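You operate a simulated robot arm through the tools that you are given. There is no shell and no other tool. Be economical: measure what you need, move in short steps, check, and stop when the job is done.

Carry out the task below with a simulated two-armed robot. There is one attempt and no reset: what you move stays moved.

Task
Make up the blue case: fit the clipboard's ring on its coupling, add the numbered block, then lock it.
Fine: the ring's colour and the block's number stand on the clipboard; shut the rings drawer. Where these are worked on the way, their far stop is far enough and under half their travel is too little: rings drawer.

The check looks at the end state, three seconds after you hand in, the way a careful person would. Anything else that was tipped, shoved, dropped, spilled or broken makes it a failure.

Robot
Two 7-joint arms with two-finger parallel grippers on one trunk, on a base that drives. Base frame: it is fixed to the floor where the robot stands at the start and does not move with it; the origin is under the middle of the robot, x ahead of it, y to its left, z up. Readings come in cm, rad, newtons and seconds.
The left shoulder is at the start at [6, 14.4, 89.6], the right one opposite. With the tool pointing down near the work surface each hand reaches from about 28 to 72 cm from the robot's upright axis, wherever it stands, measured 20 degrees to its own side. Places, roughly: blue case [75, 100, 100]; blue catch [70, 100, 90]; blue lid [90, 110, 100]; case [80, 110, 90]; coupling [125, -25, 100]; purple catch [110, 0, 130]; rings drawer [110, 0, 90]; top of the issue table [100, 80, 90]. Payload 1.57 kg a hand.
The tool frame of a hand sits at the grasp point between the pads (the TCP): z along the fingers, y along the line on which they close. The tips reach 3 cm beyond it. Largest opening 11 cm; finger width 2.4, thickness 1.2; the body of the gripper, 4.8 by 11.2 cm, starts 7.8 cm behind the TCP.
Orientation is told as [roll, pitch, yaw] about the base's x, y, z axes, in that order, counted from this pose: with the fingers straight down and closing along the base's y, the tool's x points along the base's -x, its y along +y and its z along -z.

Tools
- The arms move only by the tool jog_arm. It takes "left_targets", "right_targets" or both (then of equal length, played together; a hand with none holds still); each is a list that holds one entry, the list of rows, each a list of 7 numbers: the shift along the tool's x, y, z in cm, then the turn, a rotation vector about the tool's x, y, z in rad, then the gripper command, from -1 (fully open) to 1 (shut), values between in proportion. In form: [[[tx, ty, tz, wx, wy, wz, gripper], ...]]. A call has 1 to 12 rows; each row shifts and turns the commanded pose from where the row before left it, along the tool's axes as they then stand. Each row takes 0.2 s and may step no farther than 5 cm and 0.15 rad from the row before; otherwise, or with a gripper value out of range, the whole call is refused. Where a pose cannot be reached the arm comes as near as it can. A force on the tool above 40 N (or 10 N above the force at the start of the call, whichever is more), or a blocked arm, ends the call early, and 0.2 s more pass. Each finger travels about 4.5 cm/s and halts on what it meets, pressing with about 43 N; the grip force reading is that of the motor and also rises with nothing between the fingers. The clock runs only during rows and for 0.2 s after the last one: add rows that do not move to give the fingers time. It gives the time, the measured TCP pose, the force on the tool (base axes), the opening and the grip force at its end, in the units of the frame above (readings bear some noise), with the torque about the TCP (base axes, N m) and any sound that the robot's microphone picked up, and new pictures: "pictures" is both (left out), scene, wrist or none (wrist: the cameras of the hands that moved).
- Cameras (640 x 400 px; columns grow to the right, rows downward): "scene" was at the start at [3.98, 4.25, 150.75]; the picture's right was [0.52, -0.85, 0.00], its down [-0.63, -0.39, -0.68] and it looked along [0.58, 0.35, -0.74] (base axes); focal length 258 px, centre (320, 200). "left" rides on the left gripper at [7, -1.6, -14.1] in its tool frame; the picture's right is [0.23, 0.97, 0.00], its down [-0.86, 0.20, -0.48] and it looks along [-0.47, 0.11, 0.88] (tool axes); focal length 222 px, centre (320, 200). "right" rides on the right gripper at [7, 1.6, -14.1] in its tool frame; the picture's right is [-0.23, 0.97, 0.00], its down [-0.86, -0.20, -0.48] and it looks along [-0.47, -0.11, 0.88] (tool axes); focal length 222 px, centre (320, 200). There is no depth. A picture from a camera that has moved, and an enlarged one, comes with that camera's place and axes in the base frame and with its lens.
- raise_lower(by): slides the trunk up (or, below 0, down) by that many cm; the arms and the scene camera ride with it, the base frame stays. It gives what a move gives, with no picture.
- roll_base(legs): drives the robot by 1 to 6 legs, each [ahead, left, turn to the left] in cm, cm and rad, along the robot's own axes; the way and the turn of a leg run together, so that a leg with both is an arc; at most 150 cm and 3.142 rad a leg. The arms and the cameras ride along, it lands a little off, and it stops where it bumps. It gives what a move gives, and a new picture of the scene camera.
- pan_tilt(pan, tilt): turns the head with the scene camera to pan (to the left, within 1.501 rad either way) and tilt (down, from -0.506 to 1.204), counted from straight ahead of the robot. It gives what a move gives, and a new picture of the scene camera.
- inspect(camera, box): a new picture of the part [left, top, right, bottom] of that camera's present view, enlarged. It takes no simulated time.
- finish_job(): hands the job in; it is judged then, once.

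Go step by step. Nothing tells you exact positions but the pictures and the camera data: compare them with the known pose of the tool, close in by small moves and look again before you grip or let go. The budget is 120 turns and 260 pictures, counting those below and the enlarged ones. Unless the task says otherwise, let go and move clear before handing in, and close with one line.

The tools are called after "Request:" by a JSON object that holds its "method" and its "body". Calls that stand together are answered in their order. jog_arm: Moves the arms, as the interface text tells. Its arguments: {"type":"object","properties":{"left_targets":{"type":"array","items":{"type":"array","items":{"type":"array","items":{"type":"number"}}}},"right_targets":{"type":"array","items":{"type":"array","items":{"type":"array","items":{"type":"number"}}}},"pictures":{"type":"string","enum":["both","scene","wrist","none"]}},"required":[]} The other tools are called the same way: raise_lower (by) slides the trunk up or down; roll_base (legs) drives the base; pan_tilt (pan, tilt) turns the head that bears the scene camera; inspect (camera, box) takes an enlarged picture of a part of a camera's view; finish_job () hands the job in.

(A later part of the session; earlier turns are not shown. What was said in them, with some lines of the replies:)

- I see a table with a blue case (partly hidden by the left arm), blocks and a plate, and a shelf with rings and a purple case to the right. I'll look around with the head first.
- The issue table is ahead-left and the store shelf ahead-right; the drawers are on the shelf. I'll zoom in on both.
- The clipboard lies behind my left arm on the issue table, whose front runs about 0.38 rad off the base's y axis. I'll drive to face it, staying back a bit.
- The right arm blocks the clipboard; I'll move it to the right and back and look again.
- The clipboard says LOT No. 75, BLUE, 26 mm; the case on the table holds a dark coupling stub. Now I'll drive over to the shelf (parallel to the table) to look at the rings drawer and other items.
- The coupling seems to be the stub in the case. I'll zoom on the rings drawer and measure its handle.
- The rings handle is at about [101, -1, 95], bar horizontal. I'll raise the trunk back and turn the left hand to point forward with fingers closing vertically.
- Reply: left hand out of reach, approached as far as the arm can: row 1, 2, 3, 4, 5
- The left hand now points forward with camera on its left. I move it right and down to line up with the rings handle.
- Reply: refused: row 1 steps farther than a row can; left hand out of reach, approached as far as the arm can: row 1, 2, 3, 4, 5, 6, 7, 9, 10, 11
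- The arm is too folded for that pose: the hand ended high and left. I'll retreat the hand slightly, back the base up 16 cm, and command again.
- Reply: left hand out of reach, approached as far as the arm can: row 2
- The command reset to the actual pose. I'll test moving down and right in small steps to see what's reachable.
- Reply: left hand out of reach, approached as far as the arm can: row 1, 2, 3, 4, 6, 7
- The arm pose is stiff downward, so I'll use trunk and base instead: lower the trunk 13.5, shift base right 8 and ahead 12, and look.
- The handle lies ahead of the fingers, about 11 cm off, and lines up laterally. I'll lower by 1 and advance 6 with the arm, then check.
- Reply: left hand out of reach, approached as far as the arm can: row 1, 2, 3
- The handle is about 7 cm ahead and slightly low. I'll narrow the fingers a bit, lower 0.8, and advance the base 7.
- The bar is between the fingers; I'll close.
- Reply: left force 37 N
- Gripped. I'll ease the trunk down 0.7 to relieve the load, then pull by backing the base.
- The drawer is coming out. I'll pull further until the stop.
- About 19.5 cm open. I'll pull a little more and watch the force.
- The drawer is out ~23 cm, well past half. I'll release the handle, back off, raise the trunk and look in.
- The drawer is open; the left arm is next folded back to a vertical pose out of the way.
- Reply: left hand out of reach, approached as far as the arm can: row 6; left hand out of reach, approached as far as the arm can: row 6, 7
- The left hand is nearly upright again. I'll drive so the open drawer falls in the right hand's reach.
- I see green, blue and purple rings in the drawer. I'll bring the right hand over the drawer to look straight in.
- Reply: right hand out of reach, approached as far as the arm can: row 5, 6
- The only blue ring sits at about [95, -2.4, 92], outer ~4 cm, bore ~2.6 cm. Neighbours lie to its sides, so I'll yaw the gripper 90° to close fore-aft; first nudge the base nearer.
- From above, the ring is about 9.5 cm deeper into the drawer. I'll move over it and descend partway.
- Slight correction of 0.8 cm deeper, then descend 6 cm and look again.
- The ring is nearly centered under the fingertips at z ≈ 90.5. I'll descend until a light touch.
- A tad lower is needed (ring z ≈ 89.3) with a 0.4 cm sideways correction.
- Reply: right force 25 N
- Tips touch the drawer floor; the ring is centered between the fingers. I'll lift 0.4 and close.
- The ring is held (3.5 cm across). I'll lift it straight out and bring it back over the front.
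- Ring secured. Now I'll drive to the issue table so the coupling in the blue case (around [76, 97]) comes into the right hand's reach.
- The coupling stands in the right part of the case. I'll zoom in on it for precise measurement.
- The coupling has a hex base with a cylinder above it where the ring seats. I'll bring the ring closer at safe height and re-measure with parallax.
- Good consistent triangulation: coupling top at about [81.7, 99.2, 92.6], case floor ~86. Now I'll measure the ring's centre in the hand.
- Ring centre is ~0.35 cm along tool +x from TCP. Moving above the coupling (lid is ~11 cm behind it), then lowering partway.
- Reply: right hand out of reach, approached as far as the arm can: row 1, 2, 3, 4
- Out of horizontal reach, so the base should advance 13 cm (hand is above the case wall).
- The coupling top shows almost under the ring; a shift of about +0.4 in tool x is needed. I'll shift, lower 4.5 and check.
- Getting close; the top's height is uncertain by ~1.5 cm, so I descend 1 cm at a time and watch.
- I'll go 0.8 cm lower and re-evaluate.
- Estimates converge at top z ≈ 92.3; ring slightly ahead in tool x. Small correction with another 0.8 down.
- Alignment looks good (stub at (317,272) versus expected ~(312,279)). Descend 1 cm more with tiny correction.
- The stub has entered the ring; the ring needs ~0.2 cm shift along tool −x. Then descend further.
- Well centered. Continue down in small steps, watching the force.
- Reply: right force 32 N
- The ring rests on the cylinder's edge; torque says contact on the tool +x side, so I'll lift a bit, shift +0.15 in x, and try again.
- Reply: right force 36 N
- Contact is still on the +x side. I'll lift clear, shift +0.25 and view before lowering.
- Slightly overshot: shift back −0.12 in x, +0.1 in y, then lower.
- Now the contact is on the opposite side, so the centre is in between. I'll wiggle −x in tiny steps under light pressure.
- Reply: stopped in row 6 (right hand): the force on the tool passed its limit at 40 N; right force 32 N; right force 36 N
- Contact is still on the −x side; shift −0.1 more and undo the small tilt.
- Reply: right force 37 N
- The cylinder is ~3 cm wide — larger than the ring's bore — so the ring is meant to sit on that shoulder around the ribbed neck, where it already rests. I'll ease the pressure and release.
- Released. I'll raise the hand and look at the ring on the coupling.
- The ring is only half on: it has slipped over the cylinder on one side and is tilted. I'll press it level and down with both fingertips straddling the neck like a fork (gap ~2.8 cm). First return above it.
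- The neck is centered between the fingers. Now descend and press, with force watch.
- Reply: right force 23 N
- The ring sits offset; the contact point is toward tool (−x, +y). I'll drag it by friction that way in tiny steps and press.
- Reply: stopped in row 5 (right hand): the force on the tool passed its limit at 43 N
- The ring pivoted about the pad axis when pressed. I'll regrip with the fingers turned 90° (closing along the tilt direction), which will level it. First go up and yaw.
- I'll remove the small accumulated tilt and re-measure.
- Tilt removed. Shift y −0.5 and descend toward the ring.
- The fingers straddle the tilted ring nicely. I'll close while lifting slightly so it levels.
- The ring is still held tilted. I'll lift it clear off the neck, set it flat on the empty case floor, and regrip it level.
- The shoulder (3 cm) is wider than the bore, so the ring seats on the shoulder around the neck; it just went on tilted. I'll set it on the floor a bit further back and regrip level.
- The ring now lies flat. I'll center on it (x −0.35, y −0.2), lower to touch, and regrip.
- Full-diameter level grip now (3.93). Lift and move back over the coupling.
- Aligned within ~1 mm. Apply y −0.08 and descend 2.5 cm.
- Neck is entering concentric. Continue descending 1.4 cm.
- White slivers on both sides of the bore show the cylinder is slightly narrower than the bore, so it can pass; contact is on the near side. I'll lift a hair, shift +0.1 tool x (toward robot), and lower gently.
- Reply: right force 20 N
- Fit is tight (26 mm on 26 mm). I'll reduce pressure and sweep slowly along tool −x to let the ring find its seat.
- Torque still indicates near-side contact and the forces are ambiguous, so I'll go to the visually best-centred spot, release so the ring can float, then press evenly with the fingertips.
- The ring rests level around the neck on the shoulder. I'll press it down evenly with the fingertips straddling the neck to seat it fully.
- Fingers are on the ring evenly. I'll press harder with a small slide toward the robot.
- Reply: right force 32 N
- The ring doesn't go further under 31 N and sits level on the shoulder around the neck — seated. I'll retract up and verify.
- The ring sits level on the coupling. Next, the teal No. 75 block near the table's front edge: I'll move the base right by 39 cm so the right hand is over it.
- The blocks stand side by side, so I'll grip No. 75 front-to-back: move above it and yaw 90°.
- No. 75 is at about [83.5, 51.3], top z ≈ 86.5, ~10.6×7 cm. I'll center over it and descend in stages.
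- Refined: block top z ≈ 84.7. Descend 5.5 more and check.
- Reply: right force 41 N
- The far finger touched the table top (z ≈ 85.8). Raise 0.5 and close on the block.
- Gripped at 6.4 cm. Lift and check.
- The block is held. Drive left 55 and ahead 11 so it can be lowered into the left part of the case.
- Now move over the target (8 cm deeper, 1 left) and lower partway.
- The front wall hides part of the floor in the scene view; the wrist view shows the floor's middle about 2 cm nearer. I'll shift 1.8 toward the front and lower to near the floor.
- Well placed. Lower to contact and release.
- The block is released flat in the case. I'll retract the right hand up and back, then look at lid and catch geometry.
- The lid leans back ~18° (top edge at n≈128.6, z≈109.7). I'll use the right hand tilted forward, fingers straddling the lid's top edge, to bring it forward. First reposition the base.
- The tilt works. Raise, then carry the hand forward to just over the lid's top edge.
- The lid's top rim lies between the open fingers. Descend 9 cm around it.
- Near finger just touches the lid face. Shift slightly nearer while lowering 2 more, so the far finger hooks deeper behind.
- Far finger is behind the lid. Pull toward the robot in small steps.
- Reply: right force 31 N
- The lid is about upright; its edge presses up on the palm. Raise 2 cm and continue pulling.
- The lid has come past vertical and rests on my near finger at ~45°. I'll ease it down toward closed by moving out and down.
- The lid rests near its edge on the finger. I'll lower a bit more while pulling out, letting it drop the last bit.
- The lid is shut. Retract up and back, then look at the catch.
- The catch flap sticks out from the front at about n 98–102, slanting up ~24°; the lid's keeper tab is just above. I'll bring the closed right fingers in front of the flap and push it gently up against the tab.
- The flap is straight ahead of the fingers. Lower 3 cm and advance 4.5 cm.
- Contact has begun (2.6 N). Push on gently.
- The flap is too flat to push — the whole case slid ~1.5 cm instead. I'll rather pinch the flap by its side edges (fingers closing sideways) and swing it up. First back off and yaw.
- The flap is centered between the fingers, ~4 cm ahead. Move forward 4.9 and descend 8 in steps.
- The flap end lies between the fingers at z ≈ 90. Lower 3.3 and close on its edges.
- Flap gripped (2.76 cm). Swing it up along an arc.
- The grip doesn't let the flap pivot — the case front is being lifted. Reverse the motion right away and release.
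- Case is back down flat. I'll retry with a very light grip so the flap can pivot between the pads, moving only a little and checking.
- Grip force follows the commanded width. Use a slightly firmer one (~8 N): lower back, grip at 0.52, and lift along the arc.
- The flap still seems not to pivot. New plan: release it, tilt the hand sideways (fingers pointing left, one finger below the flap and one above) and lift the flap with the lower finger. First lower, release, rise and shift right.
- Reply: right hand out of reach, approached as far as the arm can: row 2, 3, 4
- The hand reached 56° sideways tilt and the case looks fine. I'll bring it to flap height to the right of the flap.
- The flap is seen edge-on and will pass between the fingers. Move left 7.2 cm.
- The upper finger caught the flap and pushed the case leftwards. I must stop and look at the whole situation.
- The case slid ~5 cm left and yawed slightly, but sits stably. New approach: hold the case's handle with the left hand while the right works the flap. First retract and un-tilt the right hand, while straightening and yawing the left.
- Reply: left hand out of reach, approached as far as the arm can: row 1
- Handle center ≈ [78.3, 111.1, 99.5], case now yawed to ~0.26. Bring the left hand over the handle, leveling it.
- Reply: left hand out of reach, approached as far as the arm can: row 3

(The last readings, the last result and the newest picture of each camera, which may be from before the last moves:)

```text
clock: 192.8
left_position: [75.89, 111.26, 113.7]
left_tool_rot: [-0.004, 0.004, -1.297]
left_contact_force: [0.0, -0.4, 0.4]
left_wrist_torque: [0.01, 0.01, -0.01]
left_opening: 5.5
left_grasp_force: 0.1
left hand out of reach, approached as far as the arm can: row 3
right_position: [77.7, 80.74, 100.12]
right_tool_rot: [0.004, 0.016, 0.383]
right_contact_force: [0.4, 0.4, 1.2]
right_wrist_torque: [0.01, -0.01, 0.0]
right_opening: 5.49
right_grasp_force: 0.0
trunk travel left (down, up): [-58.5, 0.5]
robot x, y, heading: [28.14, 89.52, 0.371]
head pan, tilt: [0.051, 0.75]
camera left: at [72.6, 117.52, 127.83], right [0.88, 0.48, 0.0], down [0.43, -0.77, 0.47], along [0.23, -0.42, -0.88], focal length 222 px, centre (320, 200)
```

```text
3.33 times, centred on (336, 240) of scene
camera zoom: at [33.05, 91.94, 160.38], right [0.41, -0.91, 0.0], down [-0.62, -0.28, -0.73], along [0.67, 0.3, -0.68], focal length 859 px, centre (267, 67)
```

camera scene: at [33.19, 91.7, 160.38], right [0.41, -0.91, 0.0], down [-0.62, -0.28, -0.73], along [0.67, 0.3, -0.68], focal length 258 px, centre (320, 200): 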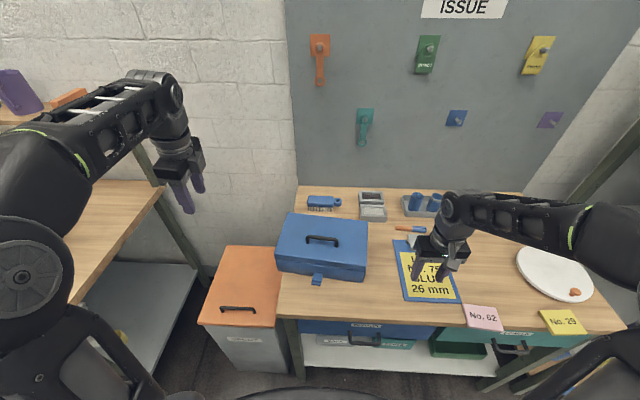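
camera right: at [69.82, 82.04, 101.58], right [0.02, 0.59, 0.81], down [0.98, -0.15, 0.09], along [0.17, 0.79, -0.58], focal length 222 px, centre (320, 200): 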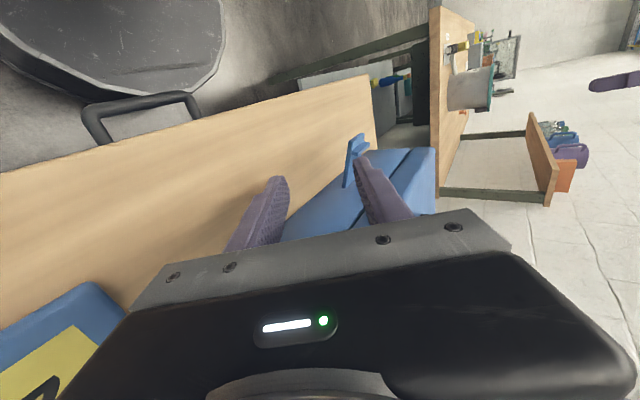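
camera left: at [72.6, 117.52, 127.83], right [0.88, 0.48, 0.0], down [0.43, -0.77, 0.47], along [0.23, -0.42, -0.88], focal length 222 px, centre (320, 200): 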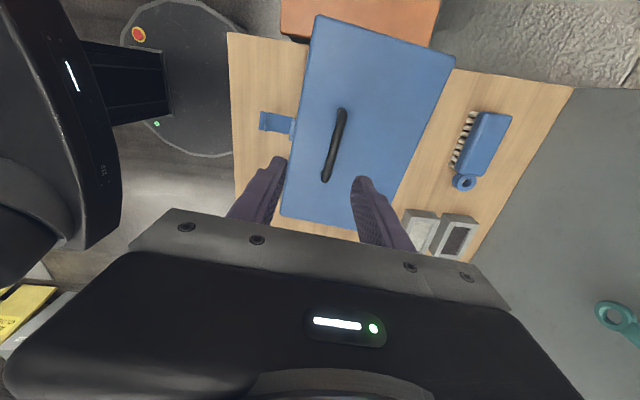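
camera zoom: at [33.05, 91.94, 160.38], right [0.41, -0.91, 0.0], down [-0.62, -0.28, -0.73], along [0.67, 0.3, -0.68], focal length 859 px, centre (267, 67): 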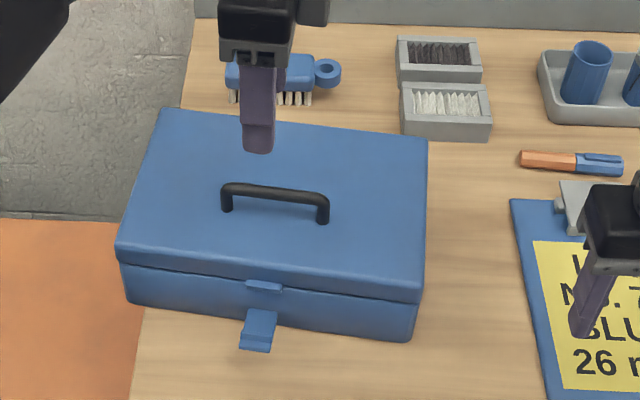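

The bar runs along the tool's x; it's 2 cm toward +y. Move and descend around the handle, then close.

Request:
{"method": "jog_arm", "body": {"left_targets": [[[0.2, 2, 2, 0, 0, 0, 0], [0, 0, 4, 0, 0, 0, 0], [0, 0, 4, 0, 0, 0, 0], [0, 0, 2, 0, 0, 0, 0], [0, 0, 0.7, 0, 0, 0, 0], [0, 0, 0.7, 0, 0, 0, 0], [0, 0, 0, 0, 0, 0, 0]]], "pictures": "wrist"}}

Request:
{"method": "inspect", "body": {"camera": "scene", "box": [256, 190, 400, 280]}}

```text
clock: 194.4
left_position: [77.65, 112.04, 100.25]
left_tool_rot: [-0.006, 0.009, -1.296]
left_contact_force: [0.0, -0.2, 0.1]
left_wrist_torque: [0.0, 0.0, 0.01]
left_opening: 5.5
left_grasp_force: 0.0
right_position: [77.97, 80.69, 100.03]
right_tool_rot: [0.004, 0.016, 0.381]
right_contact_force: [0.6, 0.5, 0.3]
right_wrist_torque: [0.01, -0.02, -0.02]
right_opening: 5.47
right_grasp_force: 0.1
trunk travel left (down, up): [-58.5, 0.5]
robot x, y, heading: [28.27, 89.65, 0.373]
head pan, tilt: [0.051, 0.75]
camera left: at [74.41, 118.28, 114.44], right [0.88, 0.48, 0.0], down [0.43, -0.77, 0.47], along [0.23, -0.42, -0.88], focal length 222 px, centre (320, 200)
```

left: 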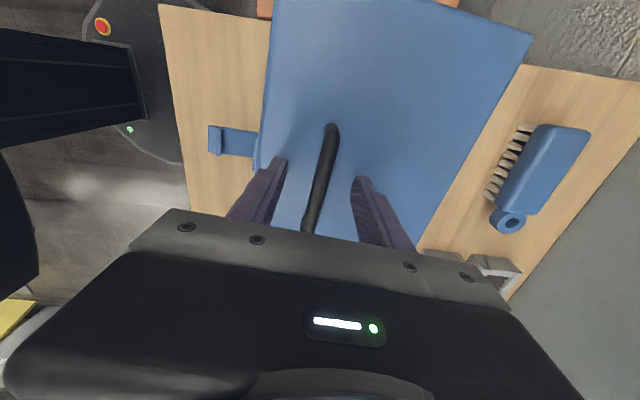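

```text
4.44 times, centred on (328, 235) of scene
camera zoom: at [33.13, 91.87, 160.38], right [0.41, -0.91, 0.0], down [-0.62, -0.28, -0.73], along [0.67, 0.3, -0.68], focal length 1145 px, centre (284, 44)
5 turns are left
```

zoom: 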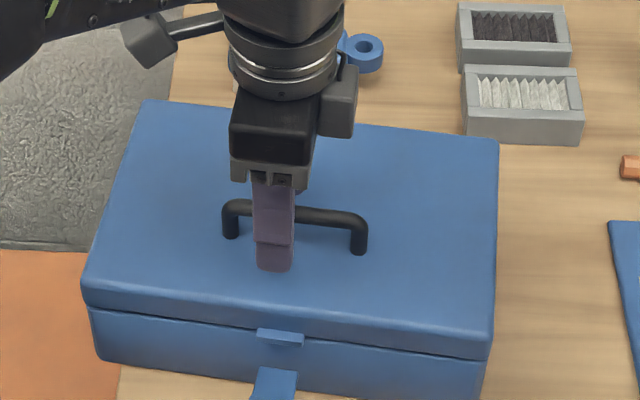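

Only 5 turns are left, so I chain steps: grip the handle with the left hand to hold the case, bring the closed right fingers in front of the flap's end, then press and slide upward to swing the flap closed.

Request:
{"method": "jog_arm", "body": {"left_targets": [[[0, 0, 0, 0, 0, 0, 0.4], [0, 0, 0, 0, 0, 0, 1], [0, 0, 0, 0, 0, 0, 1], [0, 0, 0, 0, 0, 0, 1], [0, 0, 0, 0, 0, 0, 1], [0, 0, 0, 0, 0, 0, 1], [0, 0, 0, 0, 0, 0, 1], [0, 0, 0, 0, 0, 0, 1], [0, 0, 0, 0, 0, 0, 1], [0, 0, 0, 0, 0, 0, 1], [0, 0, 0, 0, 0, 0, 1]]], "right_targets": [[[2.2, 1.5, 0, 0, 0, 0, 0.5], [0, 4.6, 0, 0, 0, 0, 1], [0, 4.6, 0, 0, 0, 0, 1], [0, 4.6, 0, 0, 0, 0, 1], [0, 4.6, 0, 0, 0, 0, 1], [0, 4.6, 0, 0, 0, 0, 1], [0, 4.6, 0, 0, 0, 0, 1], [0, 0, 3, 0, 0, 0, 1], [0, 0, 3, 0, 0, 0, 1], [0, 0, 2.7, 0, 0, 0, 1], [0, 0, 0, 0, 0, 0, 1]]], "pictures": "wrist"}}

Request:
{"method": "jog_arm", "body": {"right_targets": [[[-0.6, 0, 0, 0, 0, 0, 1], [-0.5, 0, 0, 0, 0, 0, 1], [-0.1, 0, -0.5, 0, 0, 0, 1], [-0.1, 0, -0.5, 0, 0, 0, 1], [-0.1, 0, -0.5, 0, 0, 0, 1], [-0.1, 0, -0.5, 0, 0, 0, 1], [-0.3, 0, -0.5, 0, 0, 0, 1], [-0.3, 0, -0.5, 0, 0, 0, 1], [0, 0, 0, 0, 0, 0, 1]]], "pictures": "wrist"}}

Request:
{"method": "jog_arm", "body": {"right_targets": [[[-0.7, 0, -0.2, 0, 0, 0, 1], [-0.7, 0, -0.2, 0, 0, 0, 1], [-0.7, 0, -0.2, 0, 0, 0, 1], [-0.7, 0, -0.2, 0, 0, 0, 1], [-0.4, 0, 0, 0, 0, 0, 1], [-0.3, 0, 0, 0, 0, 0, 1], [0, 0, 0, 0, 0, 0, 1]]], "pictures": "wrist"}}

Request:
{"method": "inspect", "body": {"camera": "scene", "box": [256, 200, 416, 300]}}

Request:
{"method": "inspect", "body": {"camera": "left", "box": [140, 60, 380, 210]}}

```text
clock: 196.8
left_position: [77.6, 112.07, 100.41]
left_tool_rot: [-0.003, 0.006, -1.297]
left_contact_force: [0.6, -0.8, -0.5]
left_wrist_torque: [0.07, 0.02, -0.21]
left_opening: 1.13
left_grasp_force: 28.9
right_position: [64.77, 106.84, 91.3]
right_tool_rot: [0.003, 0.016, 0.384]
right_contact_force: [-0.6, 0.8, 0.4]
right_wrist_torque: [0.01, 0.01, -0.01]
right_opening: 0.02
right_grasp_force: 21.3
trunk travel left (down, up): [-58.5, 0.5]
robot x, y, heading: [27.86, 89.64, 0.373]
head pan, tilt: [0.051, 0.75]
camera right: at [57.85, 105.84, 105.65], right [-0.15, 0.99, 0.0], down [0.88, 0.13, 0.46], along [0.46, 0.07, -0.89], focal length 222 px, centre (320, 200)
camera left: at [74.43, 118.27, 114.46], right [0.88, 0.48, 0.0], down [0.43, -0.77, 0.47], along [0.23, -0.42, -0.88], focal length 222 px, centre (320, 200)
```

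right: 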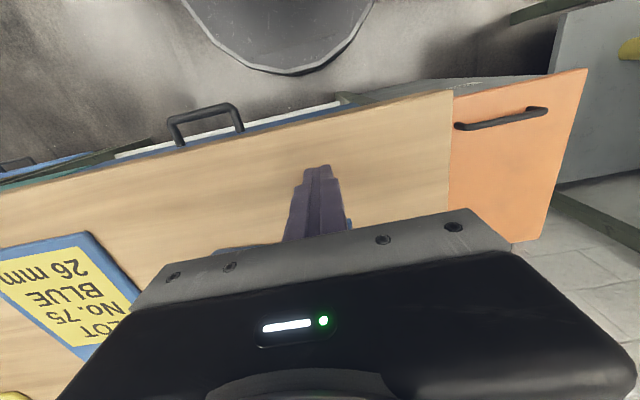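
left: 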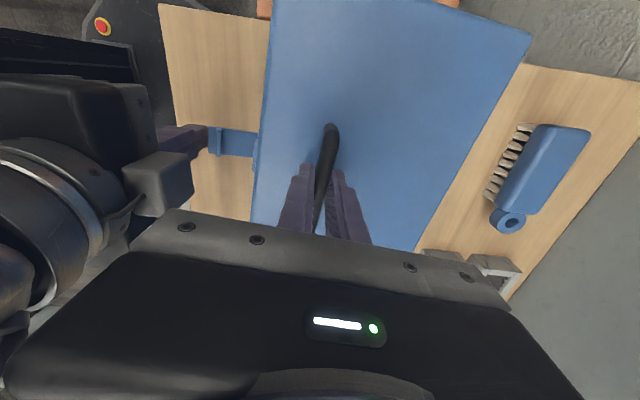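

```text
clock: 198.8
left_position: [77.77, 112.06, 100.46]
left_tool_rot: [-0.006, 0.007, -1.298]
left_contact_force: [1.1, 1.0, 0.0]
left_wrist_torque: [0.05, 0.01, -0.11]
left_opening: 1.14
left_grasp_force: 29.2
right_position: [66.76, 107.75, 94.47]
right_tool_rot: [0.004, 0.016, 0.381]
right_contact_force: [-0.8, -0.5, -0.2]
right_wrist_torque: [-0.02, -0.02, 0.0]
right_opening: 0.0
right_grasp_force: 21.1
trunk travel left (down, up): [-58.5, 0.5]
robot x, y, heading: [28.04, 89.13, 0.367]
head pan, tilt: [0.051, 0.75]
camera right: at [59.83, 106.64, 108.79], right [-0.15, 0.99, 0.0], down [0.88, 0.13, 0.46], along [0.46, 0.07, -0.89], focal length 222 px, centre (320, 200)
```

right: 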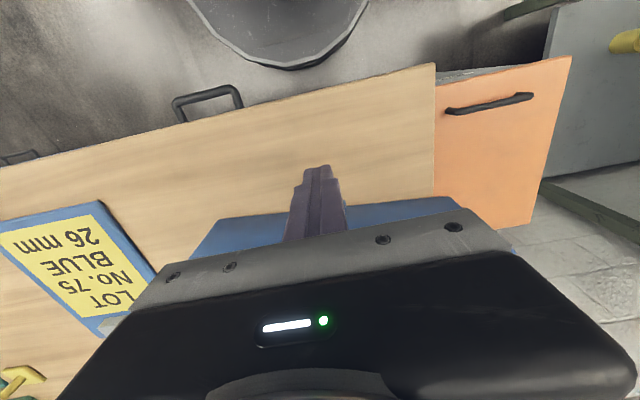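

```text
clock: 200.0
left_position: [77.9, 112.37, 100.34]
left_tool_rot: [0.006, 0.009, -1.292]
left_contact_force: [1.7, 1.7, -0.4]
left_wrist_torque: [-0.26, 0.41, -0.15]
left_opening: 1.12
left_grasp_force: 28.9
right_position: [69.47, 108.76, 95.21]
right_tool_rot: [0.004, 0.02, 0.387]
right_contact_force: [-3.4, -2.3, 0.9]
right_wrist_torque: [0.38, -0.59, -0.07]
right_opening: 0.02
right_grasp_force: 21.6
trunk travel left (down, up): [-58.5, 0.5]
robot x, y, heading: [27.96, 89.42, 0.374]
head pan, tilt: [0.051, 0.75]
stopped in row 6 (right hand): the force on the tool passed its limit at 48 N (the readings are from after the stop); the commanded pose is now the measured one
camera right: at [62.45, 107.77, 109.56], right [-0.16, 0.99, 0.0], down [0.88, 0.14, 0.46], along [0.45, 0.07, -0.89], focal length 222 px, centre (320, 200)
```

right: 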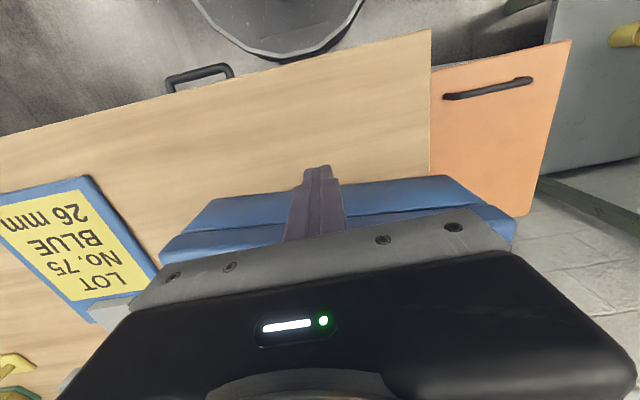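

```text
4.00 times, centred on (336, 250) of scene
camera zoom: at [33.12, 91.85, 160.38], right [0.41, -0.91, 0.0], down [-0.62, -0.28, -0.73], along [0.67, 0.3, -0.68], focal length 1030 px, centre (256, 0)
```

zoom: 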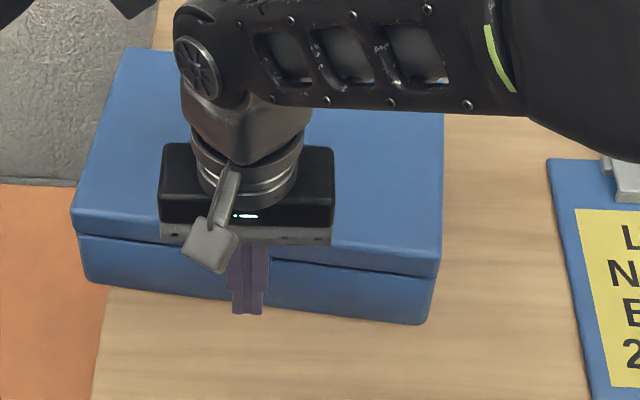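

```text
2.67 times, centred on (260, 135) of left
camera zoom: at [74.52, 118.59, 114.47], right [0.87, 0.49, 0.01], down [0.43, -0.77, 0.47], along [0.23, -0.41, -0.88], focal length 592 px, centre (480, 373)
4 turns are left
```

zoom: 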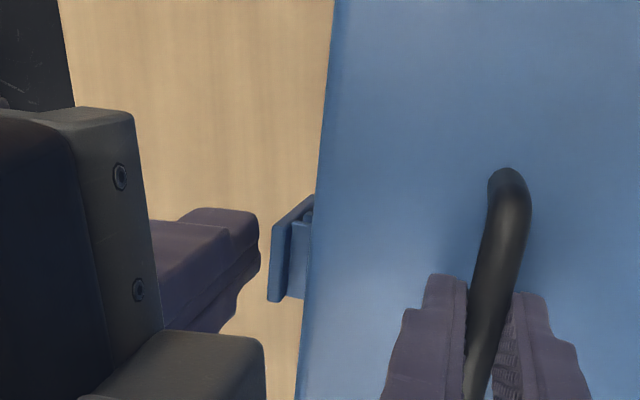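

The flap now stands upright against the lid's keeper. I'll release the handle, retreat both hands, look at the catch, then go to the shelf with the right hand tilted forward and start pushing the rings drawer shut.

Request:
{"method": "jog_arm", "body": {"left_targets": [[[0, 0, 0, 0, 0, 0, 0.3], [0, 0, 0, 0, 0, 0, -0.2], [0, 0, -4, 0, 0, 0, -0.2], [0, 0, -4, 0, 0, 0, -0.2], [0, 0, -4, 0, 0, 0, 0], [3.2, -2.85, 0, 0, 0, 0, 0], [3.2, -2.85, 0, 0, 0, 0, 0], [3.2, -2.85, 0, 0, 0, 0, 0], [3.2, -2.85, 0, 0, 0, 0, 0], [3.2, -2.85, 0, 0, 0, 0, 0], [3.2, -2.85, 0, 0, 0, 0, 0], [3.2, -2.85, 0, 0, 0, 0, 0]]], "right_targets": [[[3, 0, 0, 0, 0, 0, 1], [3, 0, 0, 0, 0, 0, 1], [0, 0, -2, 0, 0, 0, 1], [0, 0, -2, 0, 0, 0, 1], [0, 0, -2, 0, 0, 0, 1], [0, -2.6, 0, 0, 0, 0, 1], [0, -2.6, 0, 0, 0, 0, 1], [0, -2.6, 0, 0, 0, 0, 1], [0, -2.6, 0, 0, 0, 0, 1], [0, -2.6, 0, 0, 0, 0, 1], [0, -2.6, 0, 0, 0, 0, 1], [0, -2.6, 0, 0, 0, 0, 1]]], "pictures": "none"}}

Request:
{"method": "inspect", "body": {"camera": "scene", "box": [256, 200, 416, 300]}}

Request:
{"method": "roll_base", "body": {"legs": [[-38, 0, 0], [0, -94.5, 0]]}}

Request:
{"method": "jog_arm", "body": {"right_targets": [[[0, 0, 0, 0, -0.12, 0, 1], [0, 0, 0, 0, -0.12, 0, 1], [0, 0, 0, 0, -0.12, 0, 1], [0, 0, 0, 0, -0.12, 0, 1], [0, 0, 0, 0, -0.12, 0, 1], [0, 0, 0, 0, 0, 0, 1]]], "pictures": "none"}}

Request:
{"method": "roll_base", "body": {"legs": [[12, 0, 0]]}}

Request:
{"method": "inspect", "body": {"camera": "right", "box": [0, 0, 640, 400]}}

```text
clock: 202.6
left_position: [52.57, 128.32, 112.49]
left_tool_rot: [0.007, 0.008, -1.293]
left_contact_force: [-0.5, 0.4, -0.2]
left_wrist_torque: [0.02, 0.0, -0.03]
left_opening: 5.49
left_grasp_force: 0.1
right_position: [70.86, 89.73, 101.36]
right_tool_rot: [0.004, 0.02, 0.389]
right_contact_force: [-0.8, 0.5, -0.6]
right_wrist_torque: [-0.05, -0.03, 0.0]
right_opening: 0.0
right_grasp_force: 21.7
trunk travel left (down, up): [-58.5, 0.5]
robot x, y, heading: [27.99, 89.33, 0.37]
head pan, tilt: [0.051, 0.75]
```

```text
4.00 times, centred on (336, 250) of scene
camera zoom: at [33.0, 91.84, 160.38], right [0.41, -0.91, 0.0], down [-0.62, -0.28, -0.73], along [0.67, 0.3, -0.68], focal length 1030 px, centre (256, 0)
```

zoom: 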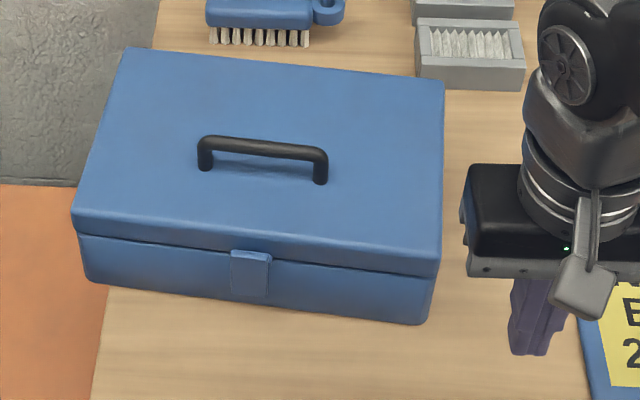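

```text
clock: 209.6
left_position: [51.01, 26.88, 112.35]
left_tool_rot: [0.004, 0.006, -1.286]
left_contact_force: [-0.2, -0.3, 0.1]
left_wrist_torque: [0.02, 0.0, 0.01]
left_opening: 5.49
left_grasp_force: 0.1
right_position: [69.57, -11.6, 101.32]
right_tool_rot: [0.004, 0.021, 0.394]
right_contact_force: [-0.3, 0.6, 0.1]
right_wrist_torque: [0.01, -0.01, -0.01]
right_opening: 0.02
right_grasp_force: 21.6
trunk travel left (down, up): [-58.5, 0.5]
robot x, y, heading: [26.7, -11.95, 0.377]
head pan, tilt: [0.051, 0.75]
camera scene: at [31.71, -9.69, 160.38], right [0.42, -0.91, 0.0], down [-0.62, -0.28, -0.73], along [0.66, 0.3, -0.68], focal length 258 px, centre (320, 200)
```

scene: 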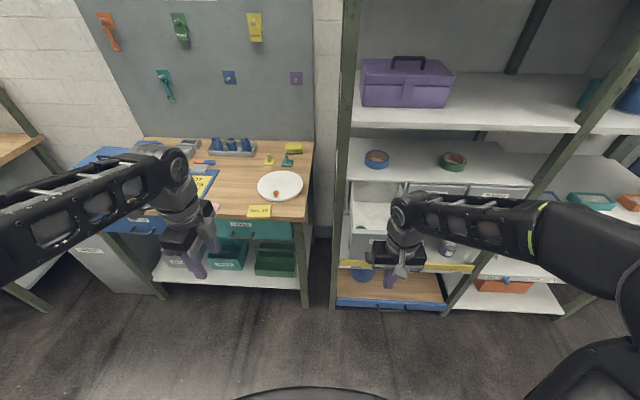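

```text
clock: 211.0
left_position: [50.9, 27.06, 112.43]
left_tool_rot: [0.005, 0.007, -1.284]
left_contact_force: [-0.3, 0.0, -0.4]
left_wrist_torque: [0.02, -0.01, -0.02]
left_opening: 5.51
left_grasp_force: 0.1
right_position: [71.7, -10.05, 102.31]
right_tool_rot: [0.004, -0.579, 0.393]
right_contact_force: [-0.1, -0.1, 0.1]
right_wrist_torque: [-0.02, -0.02, 0.0]
right_opening: 0.01
right_grasp_force: 21.5
right hand out of reach, approached as far as the arm can: row 5
trunk travel left (down, up): [-58.5, 0.5]
robot x, y, heading: [27.03, -12.16, 0.38]
head pan, tilt: [0.051, 0.75]
```

```text
clock: 212.2
left_position: [62.35, 31.6, 112.33]
left_tool_rot: [0.005, 0.007, -1.285]
left_contact_force: [1.6, -0.5, -1.6]
left_wrist_torque: [-0.01, 0.04, 0.0]
left_opening: 5.49
left_grasp_force: 0.0
right_position: [83.11, -5.34, 102.31]
right_tool_rot: [0.001, -0.576, 0.394]
right_contact_force: [-0.2, -0.8, 0.0]
right_wrist_torque: [0.0, 0.02, -0.01]
right_opening: 0.0
right_grasp_force: 20.9
trunk travel left (down, up): [-58.5, 0.5]
robot x, y, heading: [38.0, -7.88, 0.381]
head pan, tilt: [0.051, 0.75]
camera scene: at [43.19, -5.05, 160.37], right [0.42, -0.91, 0.0], down [-0.62, -0.29, -0.73], along [0.66, 0.3, -0.68], focal length 258 px, centre (320, 200)
```

scene: 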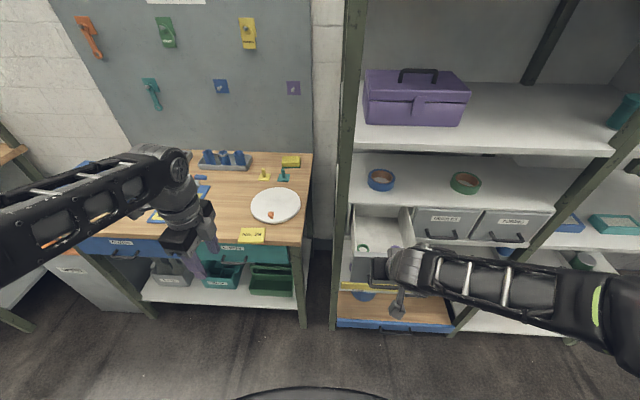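

```text
1.00 times, centred on (320, 200) of right (not enlarged: the box is as wide or as high as the picture)
camera zoom: at [69.93, -9.14, 110.38], right [-0.2, 0.97, 0.13], down [0.5, -0.01, 0.87], along [0.84, 0.24, -0.48], focal length 222 px, centre (320, 200)
3 turns are left
```

zoom: 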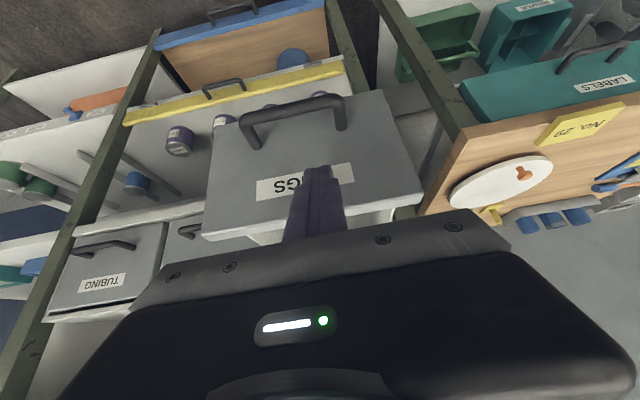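

The catch is closed over the keeper. The fingertips are centered on the drawer front; now drive ahead to push it shut, finish with a force-limited push, back off and check.

Request:
{"method": "roll_base", "body": {"legs": [[17, 0, 0]]}}

Request:
{"method": "jog_arm", "body": {"right_targets": [[[-0.42, 0, 0.27, 0, 0, 0, 1], [-0.42, 0, 0.27, 0, 0, 0, 1], [-0.42, 0, 0.27, 0, 0, 0, 1], [-0.42, 0, 0.27, 0, 0, 0, 1], [-0.42, 0, 0.27, 0, 0, 0, 1], [-0.42, 0, 0.27, 0, 0, 0, 1], [-0.42, 0, 0.27, 0, 0, 0, 1], [-0.42, 0, 0.27, 0, 0, 0, 1], [-0.42, 0, 0.27, 0, 0, 0, 1], [-0.42, 0, 0.27, 0, 0, 0, 1]]], "pictures": "wrist"}}

Request:
{"method": "roll_base", "body": {"legs": [[-18, 0, 0]]}}

Request:
{"method": "inspect", "body": {"camera": "right", "box": [0, 0, 640, 400]}}

Request:
{"method": "inspect", "body": {"camera": "scene", "box": [330, 130, 530, 255]}}

```text
clock: 213.7
left_position: [78.0, 37.92, 112.55]
left_tool_rot: [0.003, 0.007, -1.28]
left_contact_force: [-0.2, 0.4, -0.3]
left_wrist_torque: [-0.02, 0.03, 0.03]
left_opening: 5.48
left_grasp_force: 0.0
right_position: [98.98, 0.97, 102.34]
right_tool_rot: [0.005, -0.576, 0.397]
right_contact_force: [0.4, 1.2, -0.2]
right_wrist_torque: [0.0, 0.0, 0.02]
right_opening: 0.02
right_grasp_force: 21.3
trunk travel left (down, up): [-58.5, 0.5]
robot x, y, heading: [53.73, -0.89, 0.381]
head pan, tilt: [0.051, 0.75]
camera scene: at [58.96, 1.29, 160.37], right [0.42, -0.91, 0.0], down [-0.62, -0.29, -0.73], along [0.66, 0.31, -0.68], focal length 258 px, centre (320, 200)
```

scene: 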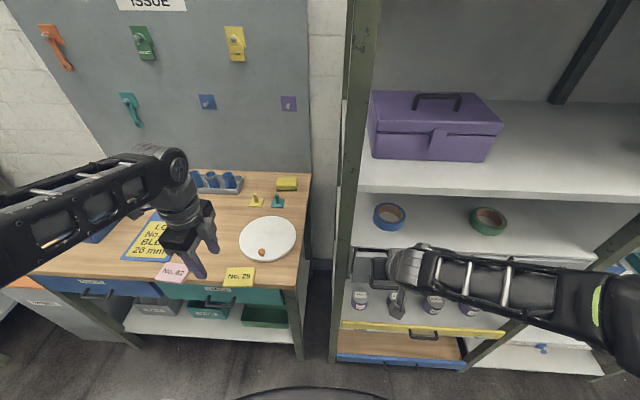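

```text
clock: 215.2
left_position: [77.75, 37.85, 112.44]
left_tool_rot: [0.006, 0.006, -1.284]
left_contact_force: [0.7, -0.4, -0.4]
left_wrist_torque: [0.01, 0.01, -0.01]
left_opening: 5.51
left_grasp_force: 0.0
right_position: [100.91, 2.03, 101.98]
right_tool_rot: [0.001, -0.565, 0.397]
right_contact_force: [-20.4, -6.4, 3.2]
right_wrist_torque: [-0.13, 0.34, -0.04]
right_opening: 0.02
right_grasp_force: 21.2
trunk travel left (down, up): [-58.5, 0.5]
robot x, y, heading: [53.69, -1.06, 0.379]
head pan, tilt: [0.051, 0.75]
stopped in row 7 (right hand): the force on the tool passed its limit at 45 N (the readings are from after the stop); the commanded pose is now the measured one
camera right: at [87.8, -1.8, 110.18], right [-0.2, 0.97, 0.12], down [0.51, 0.0, 0.86], along [0.84, 0.23, -0.49], focal length 222 px, centre (320, 200)
```

right: 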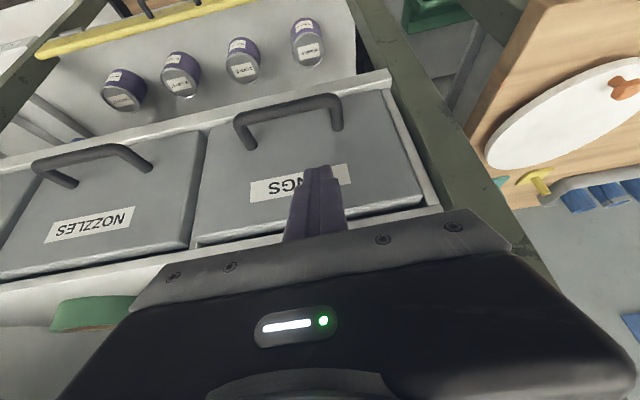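

```text
clock: 216.7
left_position: [61.26, 31.06, 112.42]
left_tool_rot: [0.007, 0.008, -1.287]
left_contact_force: [0.0, -0.5, 0.4]
left_wrist_torque: [0.01, -0.04, 0.02]
left_opening: 5.52
left_grasp_force: 0.1
right_position: [84.61, -4.96, 102.14]
right_tool_rot: [0.001, -0.571, 0.392]
right_contact_force: [0.2, 0.5, 0.0]
right_wrist_torque: [-0.02, -0.02, 0.01]
right_opening: 0.02
right_grasp_force: 20.9
trunk travel left (down, up): [-58.5, 0.5]
robot x, y, heading: [37.04, -7.85, 0.379]
head pan, tilt: [0.051, 0.75]
camera scene: at [41.84, -5.56, 160.38], right [0.41, -0.91, 0.0], down [-0.62, -0.28, -0.73], along [0.67, 0.3, -0.68], focal length 258 px, centre (320, 200)
```

scene: 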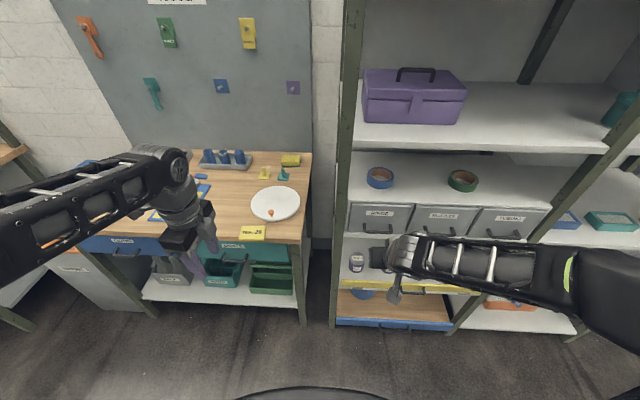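

```text
1.00 times, centred on (320, 200) of right (not enlarged: the box is as wide or as high as the picture)
camera zoom: at [71.35, -8.57, 110.27], right [-0.2, 0.97, 0.12], down [0.5, -0.01, 0.86], along [0.84, 0.23, -0.49], focal length 222 px, centre (320, 200)
```

zoom: 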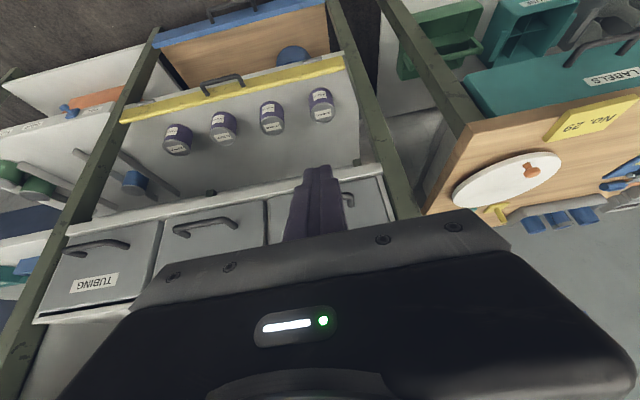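

```text
3.20 times, centred on (430, 192) of scene
camera zoom: at [41.84, -5.56, 160.38], right [0.41, -0.91, 0.0], down [-0.62, -0.28, -0.73], along [0.67, 0.3, -0.68], focal length 824 px, centre (-32, 224)
2 turns are left
```

zoom: 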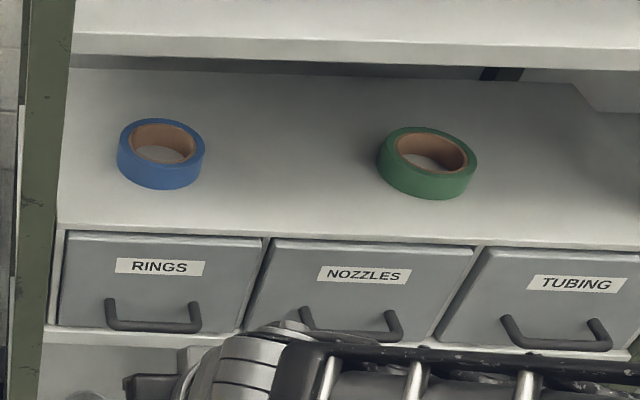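

The rings drawer is flush with its neighbours, the case is shut with its catch closed, and both hands are clear, so I hand in.

Request:
{"method": "finish_job", "body": {}}

```text
The job is handed in.
```

I've handed the job in. The blue 26 mm ring is on the coupling, block No. 75 is in the blue case, the lid is shut with its catch closed, and the rings drawer is shut. The case ended up about 5 cm further left than it started, turned slightly, with its front-left corner just over the table's edge. I also lifted its front briefly while working the catch, and did not reopen it to check inside.
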